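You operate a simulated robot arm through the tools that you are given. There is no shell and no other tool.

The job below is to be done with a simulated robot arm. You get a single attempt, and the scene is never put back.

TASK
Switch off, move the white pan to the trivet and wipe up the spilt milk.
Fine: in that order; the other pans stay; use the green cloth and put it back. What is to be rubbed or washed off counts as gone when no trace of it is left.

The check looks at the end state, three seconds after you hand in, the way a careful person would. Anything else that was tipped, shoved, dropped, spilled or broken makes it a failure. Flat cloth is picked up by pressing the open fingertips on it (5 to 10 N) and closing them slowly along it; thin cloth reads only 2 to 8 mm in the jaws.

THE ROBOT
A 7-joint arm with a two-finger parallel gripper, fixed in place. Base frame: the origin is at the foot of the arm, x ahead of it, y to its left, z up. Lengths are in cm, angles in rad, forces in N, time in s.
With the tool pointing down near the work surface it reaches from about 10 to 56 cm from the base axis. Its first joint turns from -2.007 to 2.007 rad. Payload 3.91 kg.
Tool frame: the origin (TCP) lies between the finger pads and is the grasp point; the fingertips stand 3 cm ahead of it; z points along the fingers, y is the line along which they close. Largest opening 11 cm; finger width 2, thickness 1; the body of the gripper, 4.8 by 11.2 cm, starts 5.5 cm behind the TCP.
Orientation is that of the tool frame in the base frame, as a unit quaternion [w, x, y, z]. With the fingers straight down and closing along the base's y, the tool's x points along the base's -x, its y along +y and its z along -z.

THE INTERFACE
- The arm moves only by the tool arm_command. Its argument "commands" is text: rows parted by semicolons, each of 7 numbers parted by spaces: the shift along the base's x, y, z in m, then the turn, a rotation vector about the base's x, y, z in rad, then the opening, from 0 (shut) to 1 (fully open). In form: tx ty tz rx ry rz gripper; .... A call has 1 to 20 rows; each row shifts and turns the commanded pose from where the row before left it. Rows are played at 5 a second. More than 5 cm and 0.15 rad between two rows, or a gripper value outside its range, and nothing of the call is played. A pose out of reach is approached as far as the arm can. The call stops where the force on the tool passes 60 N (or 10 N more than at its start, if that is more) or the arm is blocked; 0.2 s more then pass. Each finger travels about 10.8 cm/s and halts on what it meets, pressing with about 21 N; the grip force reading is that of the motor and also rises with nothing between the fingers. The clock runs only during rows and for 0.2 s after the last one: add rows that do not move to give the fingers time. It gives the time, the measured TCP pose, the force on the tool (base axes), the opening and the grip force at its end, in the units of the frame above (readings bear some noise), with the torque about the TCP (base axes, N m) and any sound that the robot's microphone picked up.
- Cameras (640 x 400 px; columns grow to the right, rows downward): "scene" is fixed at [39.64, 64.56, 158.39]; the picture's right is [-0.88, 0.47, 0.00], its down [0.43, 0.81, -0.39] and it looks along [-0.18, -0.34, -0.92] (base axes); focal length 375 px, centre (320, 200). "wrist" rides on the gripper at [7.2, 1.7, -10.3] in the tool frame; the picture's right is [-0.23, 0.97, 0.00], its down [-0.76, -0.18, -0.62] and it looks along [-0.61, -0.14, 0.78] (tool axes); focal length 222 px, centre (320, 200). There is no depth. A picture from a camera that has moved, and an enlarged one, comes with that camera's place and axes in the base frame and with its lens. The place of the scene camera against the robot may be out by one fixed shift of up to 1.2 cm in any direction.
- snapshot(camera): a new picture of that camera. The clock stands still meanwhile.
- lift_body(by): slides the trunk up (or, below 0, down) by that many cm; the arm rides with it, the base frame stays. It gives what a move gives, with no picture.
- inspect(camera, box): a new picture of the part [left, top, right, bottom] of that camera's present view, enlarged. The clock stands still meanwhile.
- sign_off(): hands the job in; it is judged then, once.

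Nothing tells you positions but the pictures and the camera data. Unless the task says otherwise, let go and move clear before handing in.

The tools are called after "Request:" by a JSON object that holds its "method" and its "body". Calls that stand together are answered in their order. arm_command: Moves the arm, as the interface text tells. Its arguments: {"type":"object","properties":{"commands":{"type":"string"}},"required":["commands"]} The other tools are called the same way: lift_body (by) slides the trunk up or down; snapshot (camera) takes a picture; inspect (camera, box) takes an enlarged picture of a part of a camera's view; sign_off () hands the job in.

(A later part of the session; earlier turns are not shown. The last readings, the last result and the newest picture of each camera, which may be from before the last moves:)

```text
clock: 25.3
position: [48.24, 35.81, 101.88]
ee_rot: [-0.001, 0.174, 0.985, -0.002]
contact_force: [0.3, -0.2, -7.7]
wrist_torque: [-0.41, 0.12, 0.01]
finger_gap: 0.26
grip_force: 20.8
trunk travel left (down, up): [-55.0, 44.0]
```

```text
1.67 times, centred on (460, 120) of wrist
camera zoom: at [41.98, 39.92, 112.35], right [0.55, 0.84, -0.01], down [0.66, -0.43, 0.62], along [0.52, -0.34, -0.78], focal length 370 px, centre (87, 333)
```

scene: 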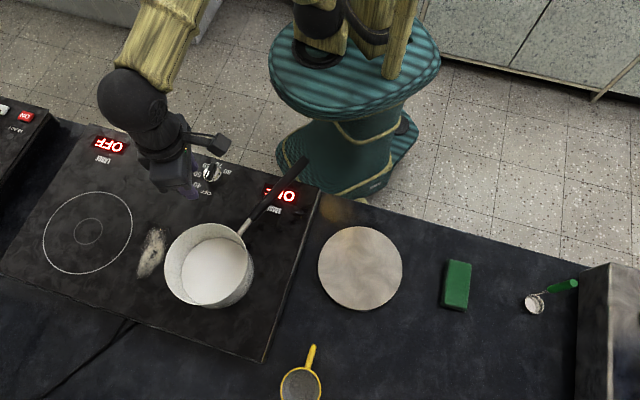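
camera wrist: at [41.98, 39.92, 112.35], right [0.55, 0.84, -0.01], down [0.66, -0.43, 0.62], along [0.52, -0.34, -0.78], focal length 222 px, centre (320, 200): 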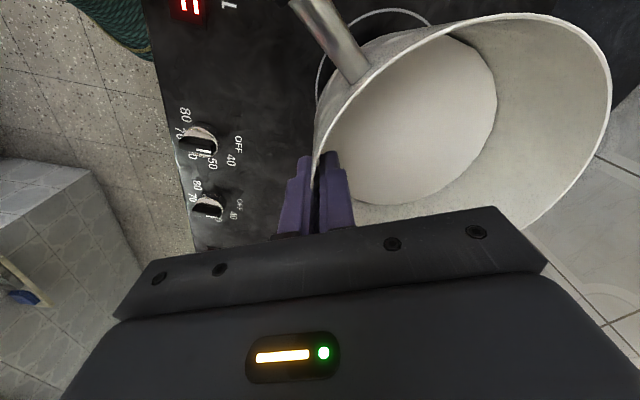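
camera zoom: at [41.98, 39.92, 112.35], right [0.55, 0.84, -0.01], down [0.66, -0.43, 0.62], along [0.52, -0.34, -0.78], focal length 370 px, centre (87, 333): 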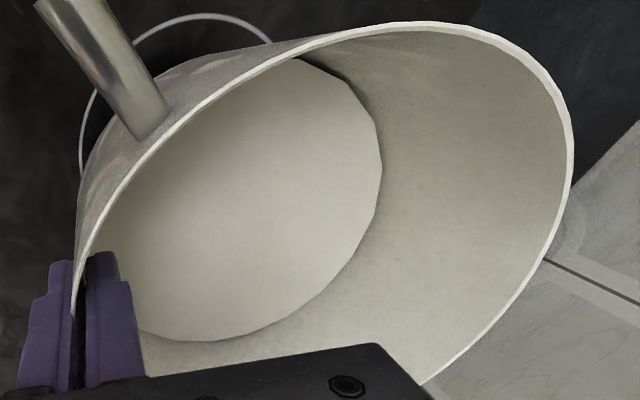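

The tilt looks like about 3°, with the far side low. I'll level it slightly, then carry it to above the trivet while turning the handle so it ends up over the counter.

Request:
{"method": "arm_command", "body": {"commands": "0 0 0.005 0.024 -0.009 0 0; 0 0 0.005 0.024 -0.009 0 0; -0.0119 0.0099 0 0 0 0.1 0; -0.0119 0.0099 0 0 0 0.1 0; -0.0119 0.0099 0 0 0 0.1 0; -0.0119 0.0099 0 0 0 0.1 0; -0.0119 0.0099 0 0 0 0.1 0; -0.0119 0.0099 0 0 0 0.1 0; -0.0119 0.0099 0 0 0 0.1 0; 0 0 0 0 0 0 0"}}

Request:
{"method": "snapshot", "body": {"camera": "wrist"}}

Request:
{"method": "snapshot", "body": {"camera": "scene"}}

```text
clock: 27.5
position: [39.67, 42.66, 102.91]
ee_rot: [-0.006, -0.174, 0.984, 0.023]
contact_force: [0.1, 0.2, -8.0]
wrist_torque: [-0.38, -0.17, -0.04]
finger_gap: 0.27
grip_force: 21.3
trunk travel left (down, up): [-55.0, 44.0]
```

```text
taken
camera wrist: at [32.54, 41.38, 113.4], right [-0.12, 0.99, 0.05], down [0.79, 0.07, 0.61], along [0.6, 0.11, -0.79], focal length 222 px, centre (320, 200)
```

wrist: 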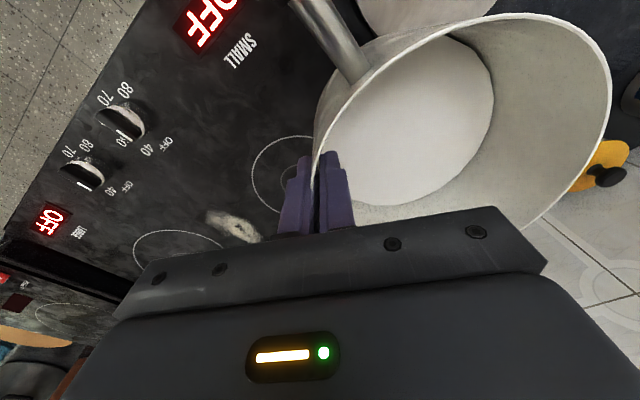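

```text
taken
```

scene: 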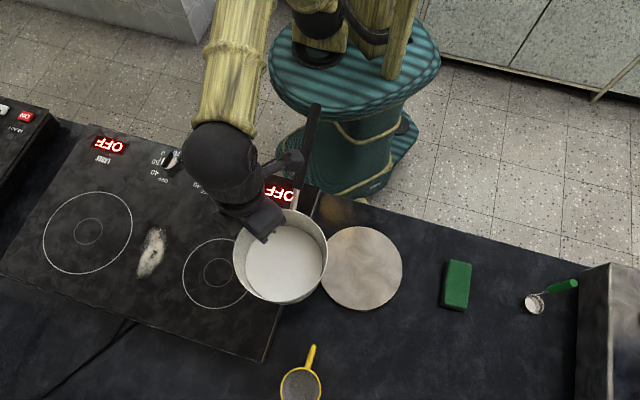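

The pan is riding level and steady at about 8 N. I'll continue to the trivet.

Request:
{"method": "arm_command", "body": {"commands": "-0.0118 0.01 0 0 0 0.1 0; -0.0118 0.01 0 0 0 0.1 0; -0.0118 0.01 0 0 0 0.1 0; -0.0118 0.01 0 0 0 0.1 0; -0.0118 0.01 0 0 0 0.1 0; -0.0118 0.01 0 0 0 0.1 0; -0.0118 0.01 0 0 0 0.1 0; -0.0118 0.01 0 0 0 0.1 0; 0 0 0 0 0 0 0; 0 0 0 0 0 0 0"}}

Request:
{"method": "snapshot", "body": {"camera": "wrist"}}

Request:
{"method": "snapshot", "body": {"camera": "scene"}}

Request:
{"method": "inspect", "body": {"camera": "scene", "box": [260, 180, 440, 330]}}

```text
clock: 29.7
position: [30.33, 50.82, 102.85]
ee_rot: [-0.015, -0.544, 0.839, 0.019]
contact_force: [-0.9, -0.1, -7.1]
wrist_torque: [-0.15, -0.41, -0.02]
finger_gap: 0.26
grip_force: 21.3
trunk travel left (down, up): [-55.0, 44.0]
```

```text
taken
camera wrist: at [26.26, 44.72, 113.44], right [-0.8, 0.6, 0.05], down [0.5, 0.61, 0.61], along [0.34, 0.51, -0.79], focal length 222 px, centre (320, 200)
```

wrist: 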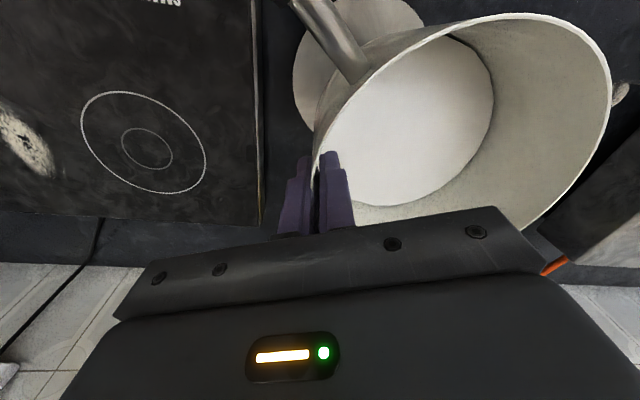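

```text
taken
```

scene: 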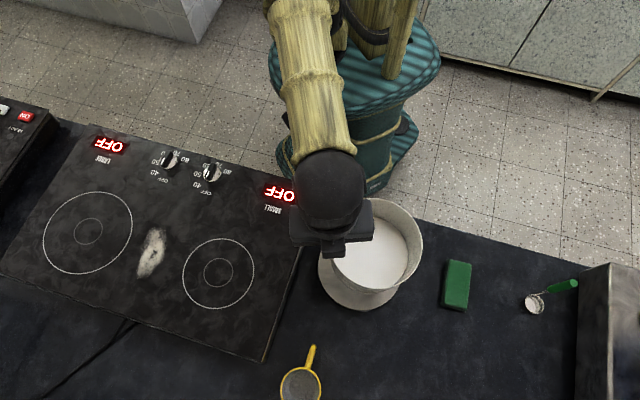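

```text
2.67 times, centred on (350, 255) of scene
camera zoom: at [39.64, 64.56, 158.39], right [-0.88, 0.47, 0.0], down [0.43, 0.81, -0.39], along [-0.18, -0.34, -0.92], focal length 1001 px, centre (240, 53)
```

zoom: 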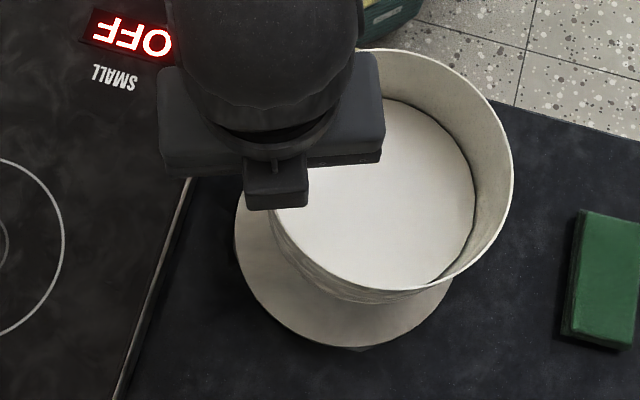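

The pan is over the trivet: I compute its centre at about (24.5, 53.7) and the trivet at (24.3, 53.4). I'll lower most of the way and compare in the picture.

Request:
{"method": "arm_command", "body": {"commands": "0 0 -0.015 0 0 0 0; 0 0 -0.02 0 0 0 0; 0 0 -0.02 0 0 0 0; 0 0 -0.015 0 0 0 0; 0 0 -0.01 0 0 0 0; 0 0 0 0 0 0 0; 0 0 0 0 0 0 0"}}

Request:
{"method": "inspect", "body": {"camera": "scene", "box": [260, 180, 440, 330]}}

Request:
{"method": "snapshot", "body": {"camera": "wrist"}}

```text
clock: 31.3
position: [30.41, 50.78, 94.91]
ee_rot: [-0.014, -0.544, 0.839, 0.019]
contact_force: [0.4, -0.1, -7.2]
wrist_torque: [-0.16, -0.42, 0.0]
finger_gap: 0.27
grip_force: 20.9
trunk travel left (down, up): [-55.0, 44.0]
```

```text
2.67 times, centred on (350, 255) of scene
camera zoom: at [39.64, 64.56, 158.39], right [-0.88, 0.47, 0.0], down [0.43, 0.81, -0.39], along [-0.18, -0.34, -0.92], focal length 1001 px, centre (240, 53)
```

zoom: 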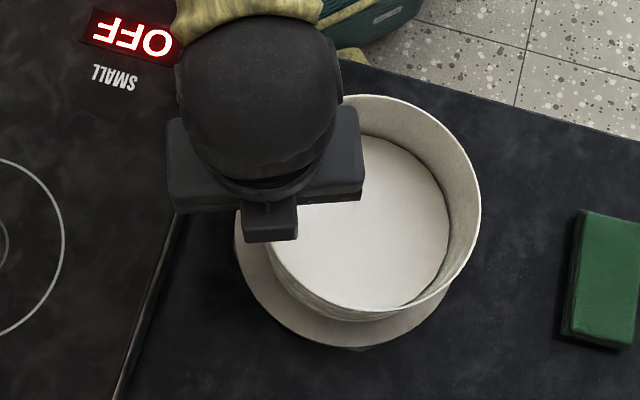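

```text
taken
camera wrist: at [26.32, 44.65, 105.45], right [-0.8, 0.6, 0.05], down [0.5, 0.61, 0.61], along [0.34, 0.51, -0.79], focal length 222 px, centre (320, 200)
```

wrist: 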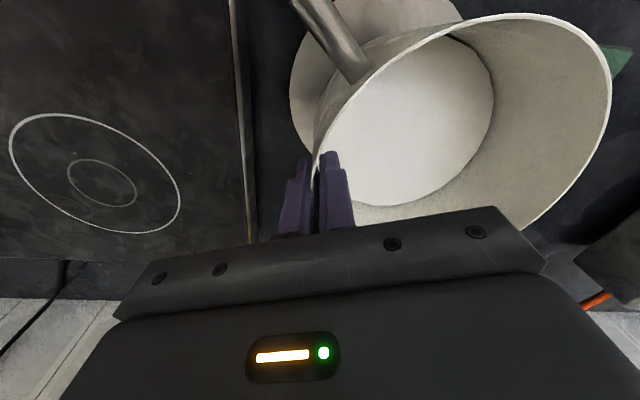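

The pan centre is about 0.8 cm too far in +y, so I'll shift by (-0.3, -0.8) cm. Then I'll go down to just above expected contact.

Request:
{"method": "arm_command", "body": {"commands": "-0.003 -0.008 0 0 0 0 0; 0 0 -0.01 0 0 0 0; 0 0 -0.01 0 0 0 0; 0 0 -0.005 0 0 0 0; 0 0 0 0 0 0 0"}}

Request:
{"method": "inspect", "body": {"camera": "scene", "box": [260, 180, 440, 330]}}

```text
clock: 32.5
position: [30.11, 50.05, 92.29]
ee_rot: [-0.014, -0.544, 0.839, 0.019]
contact_force: [-0.1, 0.6, -6.5]
wrist_torque: [-0.15, -0.42, -0.01]
finger_gap: 0.24
grip_force: 21.4
trunk travel left (down, up): [-55.0, 44.0]
```

```text
2.67 times, centred on (350, 255) of scene
camera zoom: at [39.64, 64.56, 158.39], right [-0.88, 0.47, 0.0], down [0.43, 0.81, -0.39], along [-0.18, -0.34, -0.92], focal length 1001 px, centre (240, 53)
```

zoom: 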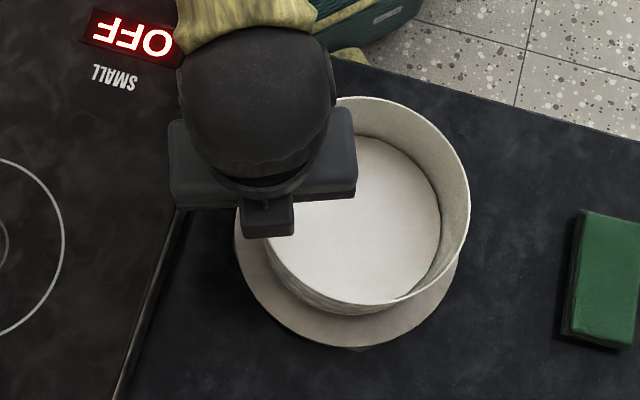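

The margins around the pan base on the trivet look even. I'll lower in 2 mm steps to contact.

Request:
{"method": "arm_command", "body": {"commands": "0 0 -0.002 0 0 0 0; 0 0 -0.002 0 0 0 0; 0 0 -0.002 0 0 0 0; 0 0 0 0 0 0 0"}}

```text
clock: 33.5
position: [30.1, 49.97, 91.87]
ee_rot: [-0.014, -0.544, 0.839, 0.019]
contact_force: [0.2, 0.4, -8.4]
wrist_torque: [-0.14, -0.44, 0.01]
finger_gap: 0.25
grip_force: 20.9
trunk travel left (down, up): [-55.0, 44.0]
```

Request:
{"method": "arm_command", "body": {"commands": "0 0 -0.002 0 0 0 0; 0 0 -0.002 0 0 0 0; 0 0 -0.002 0 0 0 0; 0 0 0 0 0 0 0"}}

```text
clock: 34.5
position: [30.11, 50.01, 91.13]
ee_rot: [-0.014, -0.544, 0.839, 0.018]
contact_force: [0.1, 0.0, -7.9]
wrist_torque: [-0.15, -0.38, 0.0]
finger_gap: 0.26
grip_force: 20.7
trunk travel left (down, up): [-55.0, 44.0]
```

Request:
{"method": "arm_command", "body": {"commands": "0 0 -0.002 0 0 0 0; 0 0 -0.002 0 0 0 0; 0 0 0 0 0 0 0"}}

```text
clock: 35.3
position: [29.95, 49.94, 90.81]
ee_rot: [-0.015, -0.544, 0.839, 0.019]
contact_force: [-0.5, -0.4, -8.4]
wrist_torque: [-0.18, -0.41, -0.01]
finger_gap: 0.27
grip_force: 20.5
trunk travel left (down, up): [-55.0, 44.0]
```

Request:
{"method": "arm_command", "body": {"commands": "0 0 -0.002 0 0 0 0; 0 0 -0.002 0 0 0 0; 0 0 0 0 0 0 0"}}

Request:
{"method": "inspect", "body": {"camera": "scene", "box": [260, 180, 440, 330]}}

```text
clock: 36.1
position: [30.06, 49.86, 90.5]
ee_rot: [-0.013, -0.543, 0.84, 0.02]
contact_force: [1.1, -0.8, 0.5]
wrist_torque: [0.4, 0.24, -0.01]
finger_gap: 0.28
grip_force: 20.8
trunk travel left (down, up): [-55.0, 44.0]
```

```text
2.67 times, centred on (350, 255) of scene
camera zoom: at [39.64, 64.56, 158.39], right [-0.88, 0.47, 0.0], down [0.43, 0.81, -0.39], along [-0.18, -0.34, -0.92], focal length 1001 px, centre (240, 53)
```

zoom: 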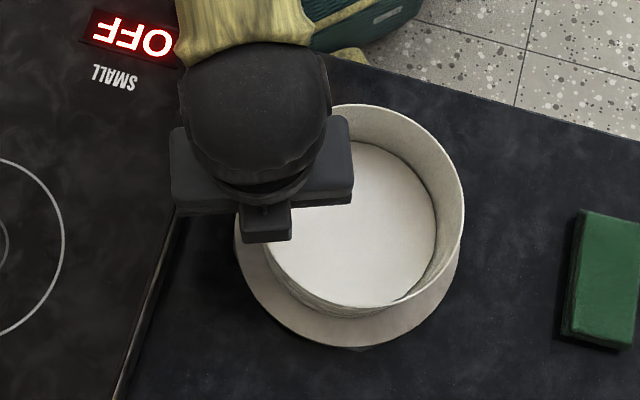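

The pan has touched the trivet: the weight came off, with contact on the side opposite the handle. I'll go down 2 mm more to seat it, then check.

Request:
{"method": "arm_command", "body": {"commands": "0 0 -0.001 0 0 0 0; 0 0 -0.001 0 0 0 0; 0 0 0 0 0 0 0"}}

```text
clock: 36.9
position: [30.07, 49.8, 90.29]
ee_rot: [-0.012, -0.543, 0.839, 0.021]
contact_force: [3.2, -3.1, 8.8]
wrist_torque: [0.91, 0.49, -0.04]
finger_gap: 0.3
grip_force: 21.3
trunk travel left (down, up): [-55.0, 44.0]
```

The pan is pivoting on its +y side, so the handle side is slightly high. I'll rotate about base x by small amounts to seat it flat.

Request:
{"method": "arm_command", "body": {"commands": "0 0 0 0.015 0 0 0; 0 0 0 0 0 0 0"}}

```text
clock: 37.5
position: [30.23, 49.92, 90.29]
ee_rot: [-0.009, -0.544, 0.839, 0.026]
contact_force: [5.2, -2.9, 11.2]
wrist_torque: [-0.22, 0.84, 0.14]
finger_gap: 0.31
grip_force: 20.8
trunk travel left (down, up): [-55.0, 44.0]
```

The contact centroid is now well inside the base, so the pan is seated flat. I'll relieve the downward push slightly, then open slowly.

Request:
{"method": "arm_command", "body": {"commands": "0 0 0.0015 -0.004 0 0 0; 0 0 0 0 0 0 0"}}

```text
clock: 38.1
position: [30.07, 49.87, 90.42]
ee_rot: [-0.012, -0.544, 0.839, 0.024]
contact_force: [1.7, -1.9, 3.0]
wrist_torque: [0.66, 0.28, -0.12]
finger_gap: 0.26
grip_force: 21.0
trunk travel left (down, up): [-55.0, 44.0]
```

Request:
{"method": "arm_command", "body": {"commands": "0 0 0 0 0 0 0.05; 0 0 0 0 0 0 0.1; 0 0 0 0 0 0 0.15; 0 0 0 0 0 0 0.22; 0 0 0 0 0 0 0.3; 0 0 0 0 0 0 0.3"}}

Request:
{"method": "snapshot", "body": {"camera": "wrist"}}

Request:
{"method": "inspect", "body": {"camera": "scene", "box": [260, 180, 440, 330]}}

```text
clock: 39.5
position: [30.07, 49.91, 90.39]
ee_rot: [-0.012, -0.544, 0.839, 0.023]
contact_force: [0.1, -0.5, 0.4]
wrist_torque: [0.02, -0.02, 0.02]
finger_gap: 3.31
grip_force: 0.1
trunk travel left (down, up): [-55.0, 44.0]
```

```text
taken
camera wrist: at [25.99, 43.7, 100.86], right [-0.8, 0.6, 0.05], down [0.5, 0.61, 0.62], along [0.34, 0.52, -0.78], focal length 222 px, centre (320, 200)
```

wrist: 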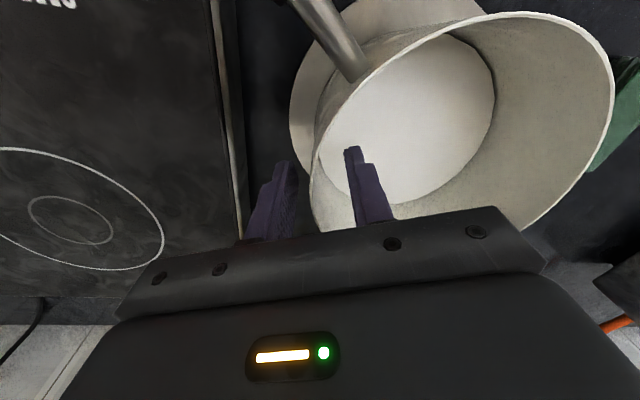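

```text
2.67 times, centred on (350, 255) of scene
camera zoom: at [39.64, 64.56, 158.39], right [-0.88, 0.47, 0.0], down [0.43, 0.81, -0.39], along [-0.18, -0.34, -0.92], focal length 1001 px, centre (240, 53)
```

zoom: 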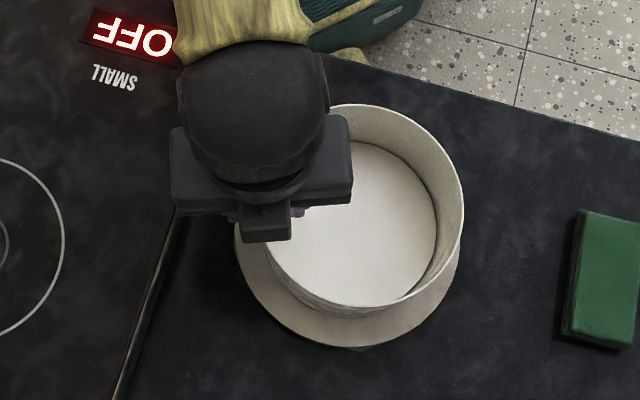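

The pan is on the trivet and released cleanly. I'll rise straight out, restore vertical and move over the green cloth to see it up close.

Request:
{"method": "arm_command", "body": {"commands": "0 0 0.02 0 0 0 0.3; 0 0 0.03 0 0 0 0.3; 0 0 0.04 0 0 0 0.3; 0 0 0.04 -0.0128 -0.0226 0 0.3; 0 0 0.03 -0.0128 -0.0226 0 0.3; -0.03 0.015 0 0 0 0 0.4; -0.04 0.025 0 0 0 0 0.5; -0.04 0.025 0 0 0 0 0.5; -0.04 0.025 0 0 0 0 0.5; -0.04 0.025 0 0 0 0 0.5; -0.03 0.015 0 0 0 0 0.5; 0 0 0 0 0 0 0.5"}}

Request:
{"method": "snapshot", "body": {"camera": "wrist"}}

Request:
{"method": "snapshot", "body": {"camera": "scene"}}

```text
clock: 42.1
position: [7.92, 63.0, 106.21]
ee_rot: [0.001, -0.544, 0.839, 0.0]
contact_force: [1.0, -0.5, -0.4]
wrist_torque: [-0.02, -0.01, -0.01]
finger_gap: 5.49
grip_force: 0.0
trunk travel left (down, up): [-55.0, 44.0]
```

```text
taken
camera wrist: at [3.43, 57.04, 116.85], right [-0.8, 0.61, 0.0], down [0.47, 0.62, 0.63], along [0.38, 0.5, -0.78], focal length 222 px, centre (320, 200)
```

wrist: 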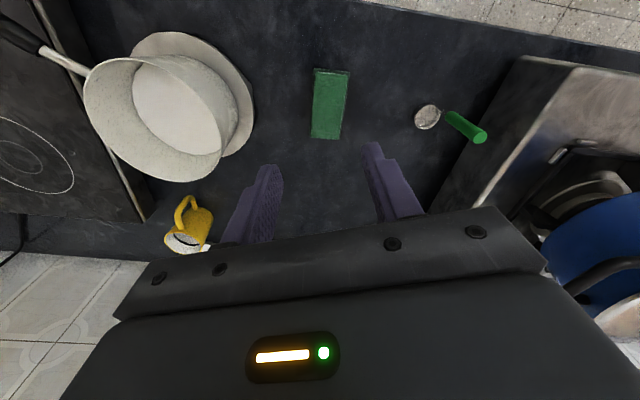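

```text
taken
```

scene: 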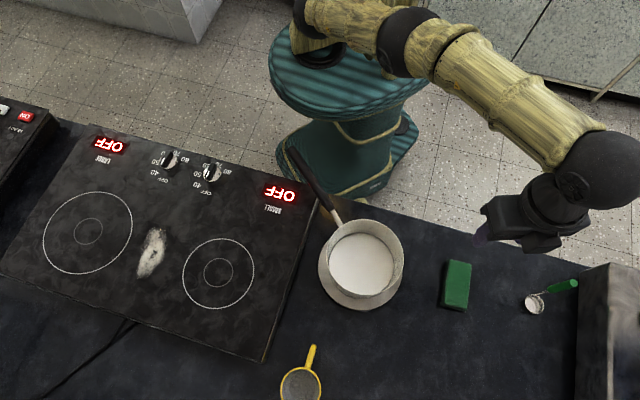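

The pan sits well on the trivet. Now I'll zoom in on the cloth.

Request:
{"method": "inspect", "body": {"camera": "wrist", "box": [280, 50, 390, 150]}}

Request:
{"method": "inspect", "body": {"camera": "scene", "box": [424, 250, 488, 320]}}

Request:
{"method": "inspect", "body": {"camera": "scene", "box": [270, 130, 430, 320]}}

```text
4.00 times, centred on (335, 100) of wrist
camera zoom: at [3.43, 57.04, 116.85], right [-0.8, 0.61, 0.0], down [0.47, 0.62, 0.63], along [0.38, 0.5, -0.78], focal length 888 px, centre (260, 600)
```

zoom: 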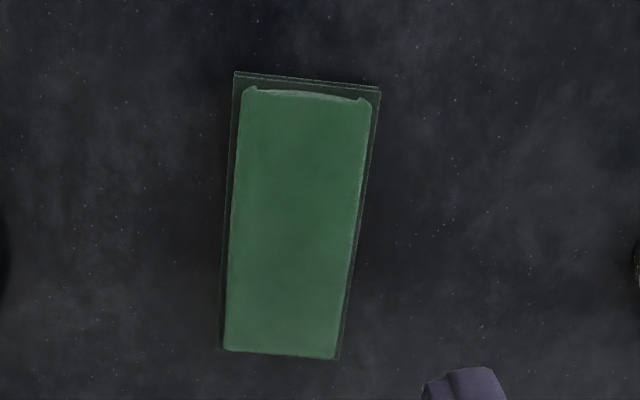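

```text
5.71 times, centred on (456, 285) of scene
camera zoom: at [39.64, 64.56, 158.39], right [-0.88, 0.47, 0.0], down [0.43, 0.81, -0.39], along [-0.18, -0.34, -0.92], focal length 2145 px, centre (-457, -286)
```

zoom: 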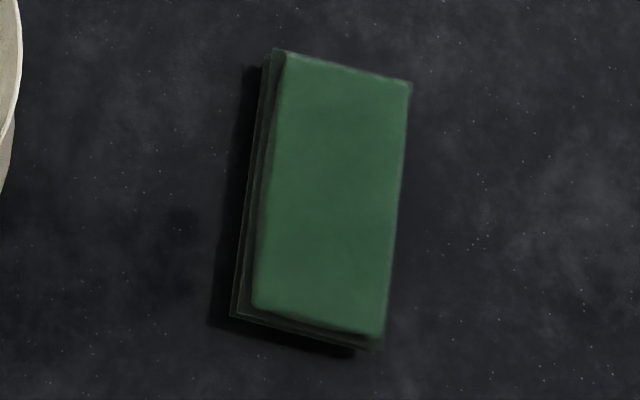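

```text
2.11 times, centred on (350, 225) of scene
camera zoom: at [39.64, 64.56, 158.39], right [-0.88, 0.47, 0.0], down [0.43, 0.81, -0.39], along [-0.18, -0.34, -0.92], focal length 790 px, centre (257, 147)
```

zoom: 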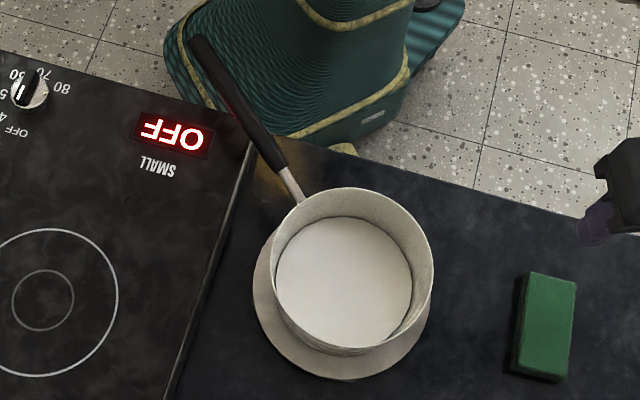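

The cloth is a folded pad about 10 × 5 cm and roughly 1.5 cm thick, centred near (8.8, 66.1) with its long side along the 47° direction. I'll turn the fingers to close across its width, centre over it, and lower the trunk.

Request:
{"method": "arm_command", "body": {"commands": "0.003 0.01 0 0 0 -0.111 0.6; 0.003 0.01 0 0 0 -0.111 0.75; 0.003 0.011 0 0 0 -0.111 0.75; 0 0 0 0 0 0 0.75"}}

Request:
{"method": "lift_body", "body": {"by": -15}}

Request:
{"method": "snapshot", "body": {"camera": "wrist"}}

Request:
{"method": "snapshot", "body": {"camera": "scene"}}

```text
clock: 43.1
position: [8.39, 63.41, 106.11]
ee_rot: [0.001, -0.397, 0.918, 0.0]
contact_force: [-0.9, 0.9, -0.2]
wrist_torque: [0.04, 0.0, -0.03]
finger_gap: 8.25
grip_force: 0.1
out of reach, approached as far as the arm can: row 1, 2, 3
trunk travel left (down, up): [-55.0, 44.0]
```

```text
clock: 44.8
position: [8.42, 63.45, 91.18]
ee_rot: [0.001, -0.397, 0.918, 0.001]
contact_force: [-0.1, -0.2, 0.4]
wrist_torque: [0.01, 0.01, -0.01]
finger_gap: 8.27
grip_force: 0.0
trunk travel left (down, up): [-40.0, 59.0]
```

```text
taken
camera wrist: at [2.19, 59.29, 101.6], right [-0.55, 0.83, 0.0], down [0.65, 0.43, 0.63], along [0.52, 0.35, -0.78], focal length 222 px, centre (320, 200)
```

wrist: 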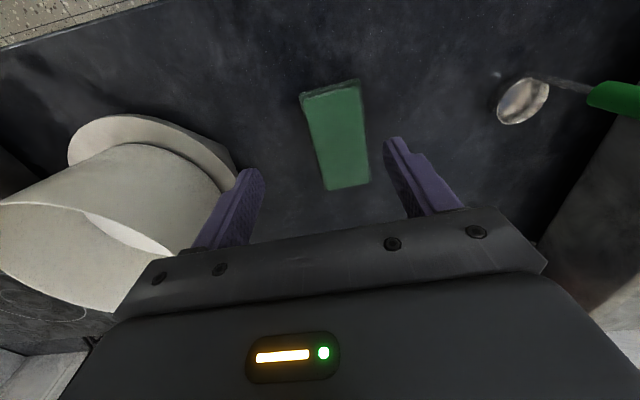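

```text
taken
```

scene: 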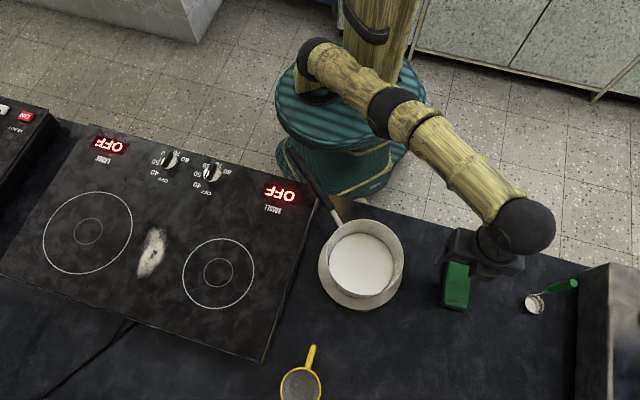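

The arm was at its reach limit at that height, but going lower extends it. I'll descend a bit first, then move out over the cloth centre at about (9.0, 66.2).

Request:
{"method": "arm_command", "body": {"commands": "0 0 -0.02 0 0 0 0.75; 0 0 -0.02 0 0 0 0.75; 0.003 0.014 0 0 0 0 0.75; 0.003 0.0135 0 0 0 0 0.75; 0 0 0 0 0 0 0.75"}}

Request:
{"method": "snapshot", "body": {"camera": "wrist"}}

```text
clock: 46.0
position: [8.86, 65.36, 87.11]
ee_rot: [0.001, -0.398, 0.918, 0.002]
contact_force: [0.3, -0.7, 0.8]
wrist_torque: [0.0, -0.03, 0.0]
finger_gap: 8.27
grip_force: 0.1
out of reach, approached as far as the arm can: row 4
trunk travel left (down, up): [-40.0, 59.0]
```

```text
taken
camera wrist: at [2.61, 61.17, 97.53], right [-0.56, 0.83, 0.0], down [0.65, 0.43, 0.63], along [0.52, 0.35, -0.78], focal length 222 px, centre (320, 200)
```

wrist: 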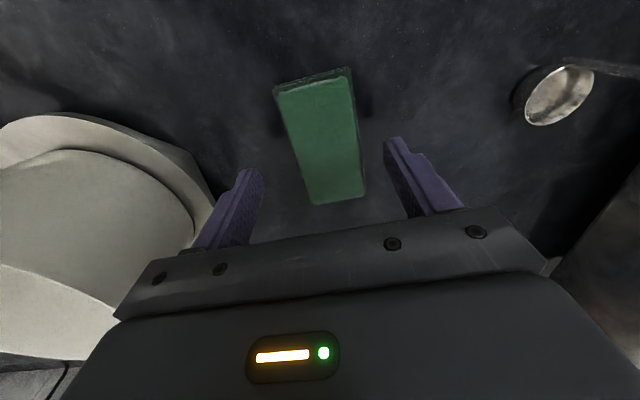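

The cloth is well centred between the fingers. I'll descend gradually alongside it.

Request:
{"method": "arm_command", "body": {"commands": "0 0 -0.015 0 0 0 0.75; -0.002 0.003 -0.01 0 0 0 0.75; 0 0.003 0 0 0 0 0.75; 0 0 0 0 0 0 0.75"}}

Request:
{"method": "snapshot", "body": {"camera": "wrist"}}

```text
clock: 47.0
position: [8.74, 66.23, 84.7]
ee_rot: [0.0, -0.397, 0.918, 0.001]
contact_force: [0.6, -0.4, 0.7]
wrist_torque: [-0.01, 0.0, 0.01]
finger_gap: 8.23
grip_force: 0.0
trunk travel left (down, up): [-40.0, 59.0]
```

```text
taken
camera wrist: at [2.44, 61.89, 95.06], right [-0.56, 0.83, 0.0], down [0.65, 0.43, 0.63], along [0.52, 0.35, -0.78], focal length 222 px, centre (320, 200)
```

wrist: 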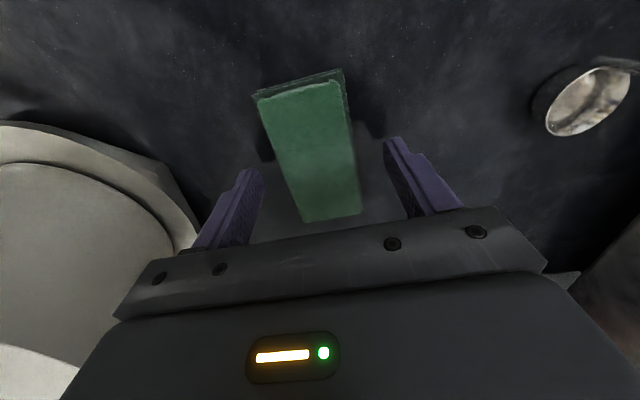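

Centred on the cloth. I'll descend further in small steps and feel for the counter.

Request:
{"method": "arm_command", "body": {"commands": "0 0 -0.005 0 0 0 0.75; 0 0 -0.005 0 0 0 0.75; 0 0 -0.004 0 0 0 0.75; 0 0 0 0 0 0 0.75"}}

Request:
{"method": "inspect", "body": {"camera": "wrist", "box": [180, 50, 500, 250]}}

```text
clock: 48.0
position: [8.69, 66.5, 83.28]
ee_rot: [0.001, -0.397, 0.918, -0.001]
contact_force: [0.9, -0.4, 0.9]
wrist_torque: [-0.02, 0.0, 0.0]
finger_gap: 8.27
grip_force: 0.0
out of reach, approached as far as the arm can: row 2
trunk travel left (down, up): [-40.0, 59.0]
```

```text
2.00 times, centred on (340, 150) of wrist
camera zoom: at [2.47, 62.31, 93.78], right [-0.56, 0.83, 0.0], down [0.65, 0.43, 0.62], along [0.52, 0.35, -0.78], focal length 444 px, centre (280, 300)
```

zoom: 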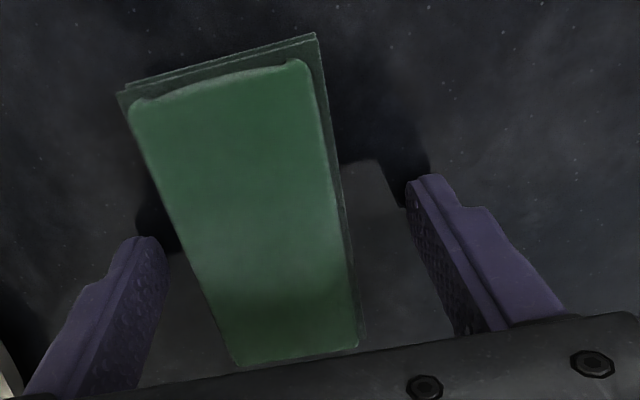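

Request:
{"method": "arm_command", "body": {"commands": "0 0 -0.002 0 0 0 0.75; 0 0 -0.002 0 0 0 0.75; 0 0 -0.002 0 0 0 0.75; 0 0 0 0 0 0 0.75"}}

```text
clock: 49.0
position: [8.73, 66.64, 83.03]
ee_rot: [0.001, -0.396, 0.918, 0.002]
contact_force: [0.0, -0.8, 11.4]
wrist_torque: [-0.45, -0.31, 0.08]
finger_gap: 8.25
grip_force: 0.1
out of reach, approached as far as the arm can: row 3
trunk travel left (down, up): [-40.0, 59.0]
```

A fingertip touches the counter at about z=80.0. I'll rise 4 mm and close slowly on the cloth's sides.

Request:
{"method": "arm_command", "body": {"commands": "0 0 0.005 0 0 0 0.75; 0 0 0 0 0 0 0.65; 0 0 0 0 0 0 0.58; 0 0 0 0 0 0 0.52; 0 0 0 0 0 0 0.46; 0 0 0 0 0 0 0.4; 0 0 0 0 0 0 0.4"}}

Request:
{"method": "inspect", "body": {"camera": "wrist", "box": [180, 50, 500, 250]}}

```text
clock: 50.6
position: [8.74, 66.71, 83.31]
ee_rot: [0.001, -0.397, 0.918, 0.0]
contact_force: [-0.7, -0.2, -0.1]
wrist_torque: [0.0, -0.01, 0.01]
finger_gap: 4.68
grip_force: 20.8
trunk travel left (down, up): [-40.0, 59.0]
```

```text
2.00 times, centred on (340, 150) of wrist
camera zoom: at [2.5, 62.45, 93.75], right [-0.56, 0.83, 0.0], down [0.65, 0.43, 0.63], along [0.52, 0.35, -0.78], focal length 444 px, centre (280, 300)
```

zoom: 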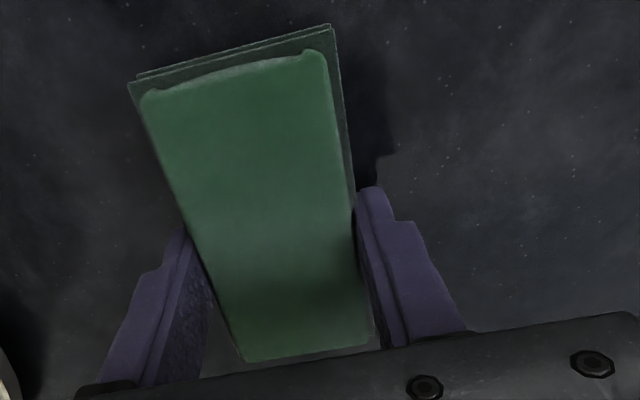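

The fingers stopped on the cloth at 4.68 cm, so it behaves as a firm folded pad. Its home grip pose is TCP (8.74, 66.71, 83.31) at yaw 0.817. I'll tighten and lift a little to check.

Request:
{"method": "arm_command", "body": {"commands": "0 0 0 0 0 0 0.3; 0 0 0.005 0 0 0 0.3; 0 0 0.01 0 0 0 0.3; 0 0 0.015 0 0 0 0.3; 0 0 0 0 0 0 0.3"}}

Request:
{"method": "inspect", "body": {"camera": "wrist", "box": [180, 50, 500, 250]}}

Request:
{"method": "inspect", "body": {"camera": "scene", "box": [400, 220, 560, 330]}}

```text
clock: 51.8
position: [8.5, 65.61, 85.91]
ee_rot: [0.002, -0.397, 0.918, 0.001]
contact_force: [0.4, -0.5, 0.5]
wrist_torque: [0.04, -0.02, -0.01]
finger_gap: 4.67
grip_force: 20.5
out of reach, approached as far as the arm can: row 3, 4
trunk travel left (down, up): [-40.0, 59.0]
```

```text
2.00 times, centred on (340, 150) of wrist
camera zoom: at [2.38, 61.47, 96.39], right [-0.56, 0.83, 0.0], down [0.65, 0.43, 0.63], along [0.52, 0.35, -0.78], focal length 444 px, centre (280, 300)
```

zoom: 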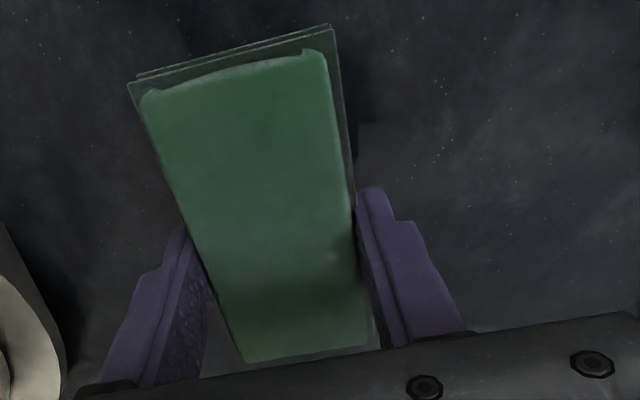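

```text
3.64 times, centred on (480, 275) of scene
camera zoom: at [39.64, 64.56, 158.39], right [-0.88, 0.47, 0.0], down [0.43, 0.81, -0.39], along [-0.18, -0.34, -0.92], focal length 1365 px, centre (-262, -73)
```

zoom: 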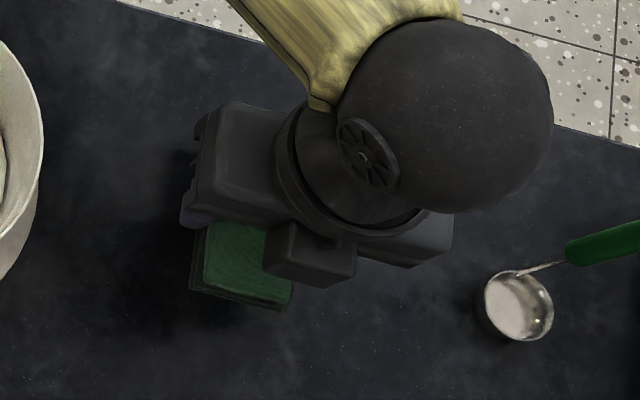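

The cloth lifts cleanly with the gripper. The spill runs about 10 cm along the same 47° direction, centred near (60, 31.5), so I'll keep this yaw. I'll raise the trunk, retract, and swing over at a safe height above the pan.

Request:
{"method": "lift_body", "body": {"by": 15}}

Request:
{"method": "arm_command", "body": {"commands": "-0.004 -0.03 0.01 0 0 0 0.3; -0.004 -0.03 0.02 0 0 0 0.3; -0.004 -0.03 0.02 0 0 0 0.3; 0 0 0 0 0 0 0.3"}}

Request:
{"method": "snapshot", "body": {"camera": "scene"}}

```text
clock: 53.6
position: [8.69, 65.59, 100.88]
ee_rot: [0.001, -0.397, 0.918, 0.0]
contact_force: [0.1, 0.1, -0.8]
wrist_torque: [-0.01, 0.02, 0.01]
finger_gap: 4.69
grip_force: 20.7
trunk travel left (down, up): [-55.0, 44.0]
```

```text
clock: 54.6
position: [7.39, 62.58, 108.38]
ee_rot: [0.001, -0.398, 0.917, 0.0]
contact_force: [-0.4, 0.0, -0.9]
wrist_torque: [0.02, 0.02, -0.02]
finger_gap: 4.67
grip_force: 20.5
out of reach, approached as far as the arm can: row 1, 2, 3
trunk travel left (down, up): [-55.0, 44.0]
```

```text
taken
```

scene: 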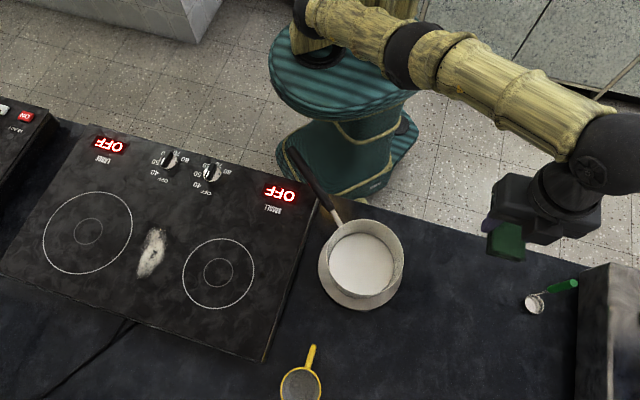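

Request:
{"method": "arm_command", "body": {"commands": "-0.002 -0.03 0 0 0 0 0.3; -0.002 -0.03 0 0 0 0 0.3; 0 0 0 0 0 0 0.3"}}

```text
clock: 55.4
position: [7.01, 56.6, 108.42]
ee_rot: [-0.001, -0.396, 0.918, 0.001]
contact_force: [0.3, 0.2, 0.0]
wrist_torque: [-0.01, -0.01, -0.02]
finger_gap: 4.66
grip_force: 21.2
trunk travel left (down, up): [-55.0, 44.0]
```

Now in reach at (7.0, 56.6, 108.4). I'll swing around at that radius over to the stove.

Request:
{"method": "arm_command", "body": {"commands": "0.0451 -0.0078 0 0 0 0 0.3; 0.044 -0.0112 0 0 0 0 0.3; 0.0431 -0.0147 0 0 0 0 0.3; 0.0418 -0.0181 0 0 0 0 0.3; 0.0402 -0.0214 0 0 0 0 0.3; 0.0384 -0.0245 0 0 0 0 0.3; 0.0363 -0.0276 0 0 0 0 0.3; 0.0339 -0.0303 0 0 0 0 0.3; 0.0315 -0.0329 0 0 0 0 0.3; 0.0287 -0.0354 0 0 0 0 0.3; 0.0258 -0.0375 0 0 0 0 0.3; 0.0227 -0.0395 0 0 0 0 0.3; 0 0 0 0 0 0 0.3"}}

Request:
{"method": "snapshot", "body": {"camera": "wrist"}}

Request:
{"method": "snapshot", "body": {"camera": "scene"}}

```text
clock: 58.2
position: [50.18, 26.51, 108.6]
ee_rot: [0.001, -0.398, 0.917, 0.001]
contact_force: [-0.2, 0.4, 0.4]
wrist_torque: [0.02, 0.0, 0.0]
finger_gap: 4.68
grip_force: 21.1
trunk travel left (down, up): [-55.0, 44.0]
```

```text
taken
camera wrist: at [43.94, 22.32, 118.93], right [-0.56, 0.83, 0.0], down [0.65, 0.43, 0.63], along [0.52, 0.35, -0.78], focal length 222 px, centre (320, 200)
```

wrist: 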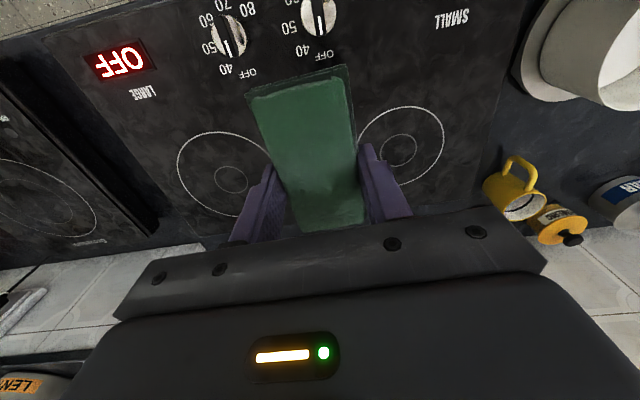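

```text
taken
```

scene: 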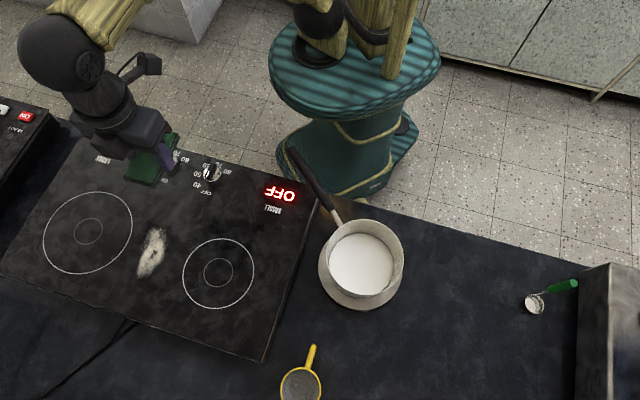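

The cloth is held near the stove. I'll descend partway clear of the knobs, then go out over the spill.

Request:
{"method": "arm_command", "body": {"commands": "0 0 -0.04 0 0 0 0.3; 0.01 0.005 -0.04 0 0 0 0.3; 0.02 0.008 -0.03 0 0 0 0.3; 0.025 0.01 -0.015 0 0 0 0.3; 0.023 0.012 -0.01 0 0 0 0.3; 0.01 0.006 -0.01 0 0 0 0.3; 0 0 0 0 0 0 0.3"}}

Request:
{"method": "snapshot", "body": {"camera": "wrist"}}

Request:
{"method": "inspect", "body": {"camera": "scene", "box": [80, 180, 240, 300]}}

```text
clock: 59.8
position: [59.1, 30.59, 93.99]
ee_rot: [0.001, -0.397, 0.918, 0.0]
contact_force: [-0.3, -0.3, -0.2]
wrist_torque: [0.0, 0.0, 0.02]
finger_gap: 4.69
grip_force: 21.4
trunk travel left (down, up): [-55.0, 44.0]
```

```text
taken
camera wrist: at [52.9, 26.46, 104.39], right [-0.56, 0.83, 0.0], down [0.65, 0.43, 0.63], along [0.52, 0.35, -0.78], focal length 222 px, centre (320, 200)
```

wrist: 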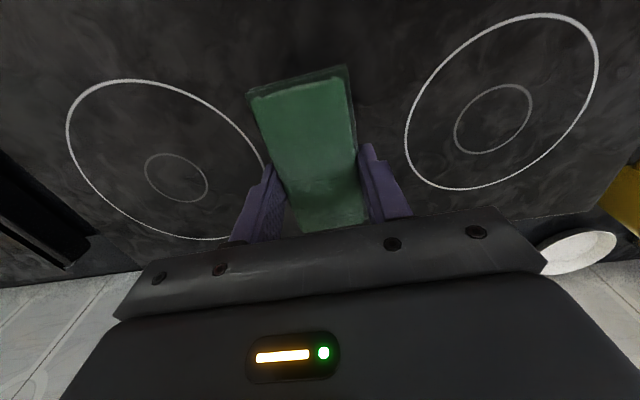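

```text
3.33 times, centred on (160, 240) of scene
camera zoom: at [39.64, 64.56, 158.39], right [-0.88, 0.47, 0.0], down [0.43, 0.81, -0.39], along [-0.18, -0.34, -0.92], focal length 1251 px, centre (853, 67)
```

zoom: 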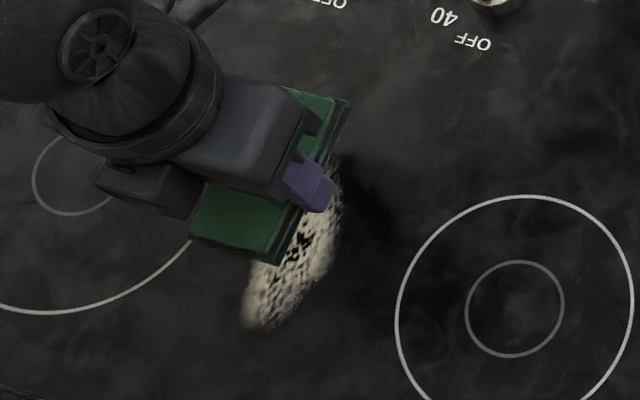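

The cloth is just above the spill. I'll shift to its centre and lower until it touches.

Request:
{"method": "arm_command", "body": {"commands": "0.008 0.008 -0.015 0 0 0 0.3; 0 0 -0.015 0 0 0 0.3; 0 0 -0.005 0 0 0 0.3; 0 0 -0.004 0 0 0 0.3; 0 0 0 0 0 0 0.3"}}

```text
clock: 61.0
position: [59.87, 31.32, 90.06]
ee_rot: [0.002, -0.397, 0.918, 0.002]
contact_force: [0.3, 0.6, 0.0]
wrist_torque: [0.0, 0.01, -0.01]
finger_gap: 4.71
grip_force: 21.1
trunk travel left (down, up): [-55.0, 44.0]
```

Request:
{"method": "arm_command", "body": {"commands": "0 0 -0.003 0 0 0 0.3; 0 0 -0.003 0 0 0 0.3; 0 0 -0.002 0 0 0 0.3; 0 0 0 0 0 0 0.3"}}

```text
clock: 62.0
position: [59.76, 31.38, 89.23]
ee_rot: [0.0, -0.397, 0.918, 0.0]
contact_force: [0.2, -0.6, -0.1]
wrist_torque: [-0.02, -0.01, 0.04]
finger_gap: 4.68
grip_force: 21.0
trunk travel left (down, up): [-55.0, 44.0]
```

Request:
{"method": "arm_command", "body": {"commands": "0 0 -0.002 0 0 0 0.3; 0 0 -0.002 0 0 0 0.3; 0 0 -0.002 0 0 0 0.3; 0 0 0 0 0 0 0.3"}}

```text
clock: 63.0
position: [59.75, 31.32, 89.01]
ee_rot: [0.004, -0.397, 0.918, 0.001]
contact_force: [4.7, 1.7, 25.0]
wrist_torque: [-0.17, 0.13, 0.0]
finger_gap: 4.68
grip_force: 21.3
trunk travel left (down, up): [-55.0, 44.0]
```

Contact at TCP z≈89.0 with about 25 N, well centred. I'll ease off to around 10 N and rub lengthwise over the spill.

Request:
{"method": "arm_command", "body": {"commands": "0 0 0.002 0 0 0 0.3; 0.0069 0.0073 0 0 0 0 0.3; 0.0069 0.0073 0 0 0 0 0.3; -0.0069 -0.0073 0 0 0 0 0.3; -0.0069 -0.0073 0 0 0 0 0.3; -0.0069 -0.0073 0 0 0 0 0.3; -0.0069 -0.0073 0 0 0 0 0.3; 0.0069 0.0073 0 0 0 0 0.3; 0.0069 0.0073 0 0 0 0 0.3; 0 0 0 0 0 0 0.3"}}

Request:
{"method": "inspect", "body": {"camera": "scene", "box": [80, 180, 240, 300]}}

Request:
{"method": "snapshot", "body": {"camera": "wrist"}}

```text
clock: 65.2
position: [59.79, 31.24, 88.91]
ee_rot: [0.001, -0.397, 0.918, 0.001]
contact_force: [-4.9, -6.4, 16.3]
wrist_torque: [-0.38, 0.3, 0.06]
finger_gap: 4.7
grip_force: 20.9
trunk travel left (down, up): [-55.0, 44.0]
```

```text
3.33 times, centred on (160, 240) of scene
camera zoom: at [39.64, 64.56, 158.39], right [-0.88, 0.47, 0.0], down [0.43, 0.81, -0.39], along [-0.18, -0.34, -0.92], focal length 1251 px, centre (853, 67)
```

zoom: 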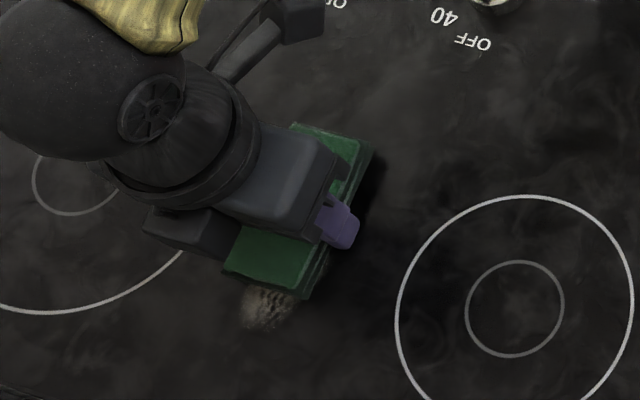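

```text
taken
camera wrist: at [53.49, 27.04, 99.41], right [-0.55, 0.83, 0.0], down [0.65, 0.43, 0.63], along [0.52, 0.35, -0.78], focal length 222 px, centre (320, 200)
```

wrist: 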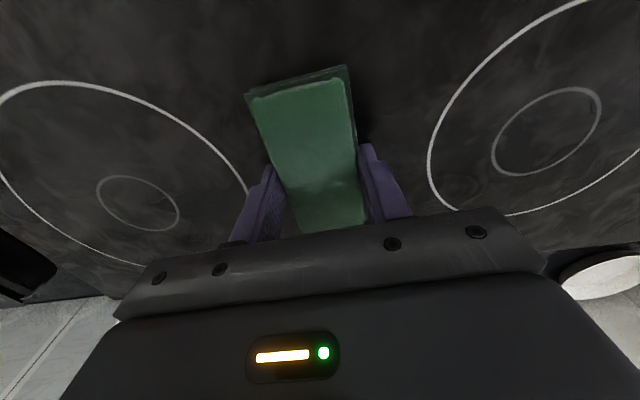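

It's working: the middle is clean, with only the far end of the spill left, about 3 cm beyond the cloth. To extend reach I'll raise the trunk 8 cm and bring the arm down by the same amount.

Request:
{"method": "lift_body", "body": {"by": 8}}

Request:
{"method": "inspect", "body": {"camera": "scene", "box": [80, 180, 240, 300]}}

```text
clock: 66.3
position: [59.89, 31.36, 96.84]
ee_rot: [0.001, -0.398, 0.918, 0.001]
contact_force: [0.3, 0.3, -0.5]
wrist_torque: [0.01, 0.01, 0.01]
finger_gap: 4.67
grip_force: 21.3
trunk travel left (down, up): [-63.0, 36.0]
```

```text
3.33 times, centred on (160, 240) of scene
camera zoom: at [39.64, 64.56, 158.39], right [-0.88, 0.47, 0.0], down [0.43, 0.81, -0.39], along [-0.18, -0.34, -0.92], focal length 1251 px, centre (853, 67)
```

zoom: 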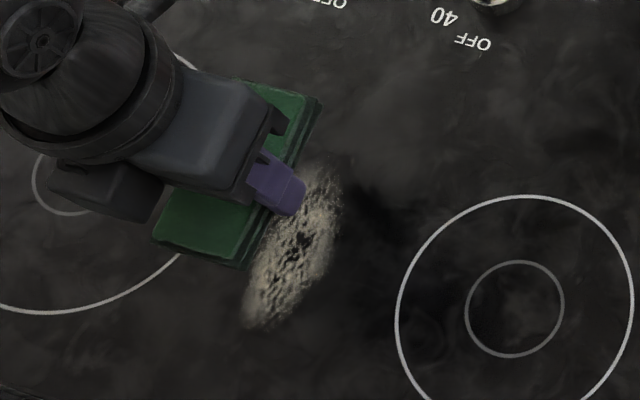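

Request:
{"method": "inspect", "body": {"camera": "scene", "box": [125, 215, 189, 285]}}

Request:
{"method": "snapshot", "body": {"camera": "wrist"}}

```text
5.71 times, centred on (157, 250) of scene
camera zoom: at [39.64, 64.56, 158.39], right [-0.88, 0.47, 0.0], down [0.43, 0.81, -0.39], along [-0.18, -0.34, -0.92], focal length 2145 px, centre (1251, -86)
```

zoom: 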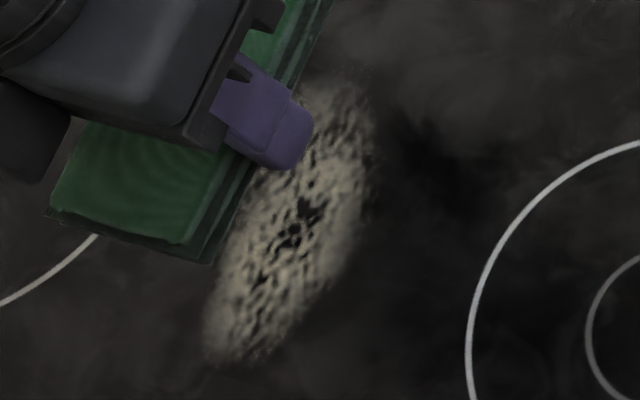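

```text
taken
camera wrist: at [53.64, 27.2, 107.28], right [-0.55, 0.83, 0.0], down [0.65, 0.43, 0.62], along [0.52, 0.35, -0.78], focal length 222 px, centre (320, 200)
```

wrist: 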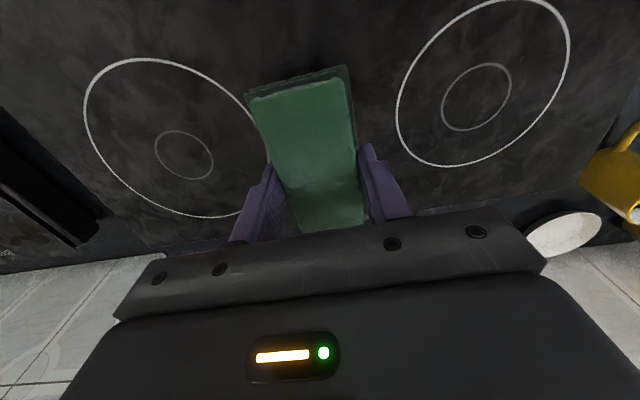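

The spill still shows, perhaps slightly fainter, so it may just have been in shadow before. I'll back off to see how much the first strokes removed.

Request:
{"method": "arm_command", "body": {"commands": "-0.03 -0.015 0.01 0 0 0 0.3; -0.04 -0.02 0.01 0 0 0 0.3; -0.04 -0.02 0.01 0 0 0 0.3; 0 0 0 0 0 0 0.3"}}

Request:
{"method": "inspect", "body": {"camera": "scene", "box": [120, 210, 280, 310]}}

Request:
{"method": "snapshot", "body": {"camera": "wrist"}}

```text
clock: 67.3
position: [48.8, 25.83, 99.87]
ee_rot: [0.0, -0.397, 0.918, 0.0]
contact_force: [1.2, 0.8, 0.1]
wrist_torque: [0.04, -0.03, 0.05]
finger_gap: 4.72
grip_force: 20.9
trunk travel left (down, up): [-63.0, 36.0]
```

```text
4.00 times, centred on (200, 260) of scene
camera zoom: at [39.64, 64.56, 158.39], right [-0.88, 0.47, 0.0], down [0.43, 0.81, -0.39], along [-0.18, -0.34, -0.92], focal length 1502 px, centre (800, -40)
```

zoom: 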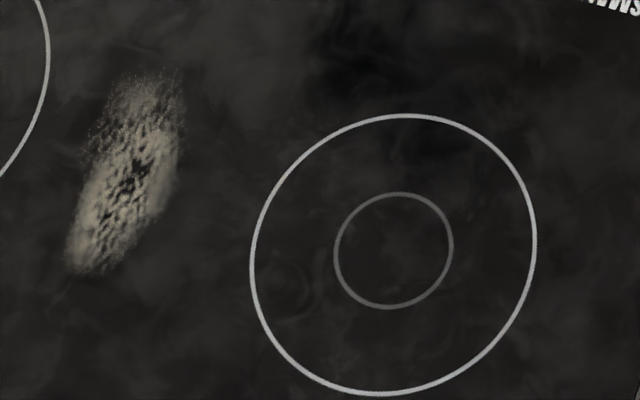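

```text
taken
camera wrist: at [42.64, 21.69, 110.36], right [-0.55, 0.83, 0.0], down [0.65, 0.43, 0.62], along [0.52, 0.35, -0.78], focal length 222 px, centre (320, 200)
```

wrist: 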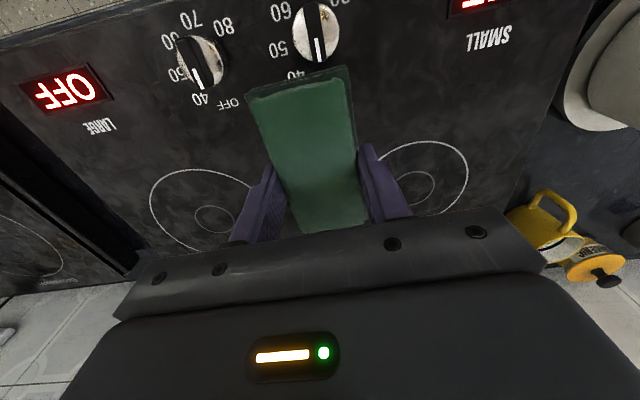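

The near end is clearly fainter, so rubbing works gradually and the cloth sits mostly toward the near side of the grip. I'll check the reach a little further out at this trunk height, just above the surface.

Request:
{"method": "arm_command", "body": {"commands": "0.03 0.015 -0.02 0 0 0 0.3; 0.04 0.02 -0.025 0 0 0 0.3; 0.04 0.025 -0.025 0 0 0 0.3; 0.012 0.01 -0.015 0 0 0 0.3; 0.009 0.01 0 0 0 0 0.3; 0.009 0.01 0 0 0 0 0.3; 0 0 0 0 0 0 0.3"}}

Request:
{"method": "inspect", "body": {"camera": "scene", "box": [80, 180, 240, 300]}}

```text
refused: row 2 steps farther than a row can; nothing moved
```

```text
3.33 times, centred on (160, 240) of scene
camera zoom: at [39.64, 64.56, 158.39], right [-0.88, 0.47, 0.0], down [0.43, 0.81, -0.39], along [-0.18, -0.34, -0.92], focal length 1251 px, centre (853, 67)
```

zoom: 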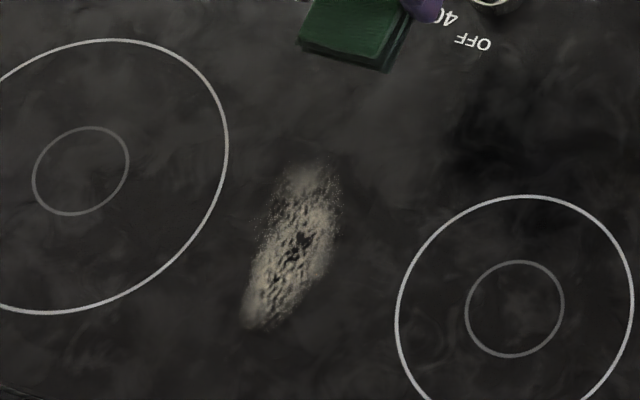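

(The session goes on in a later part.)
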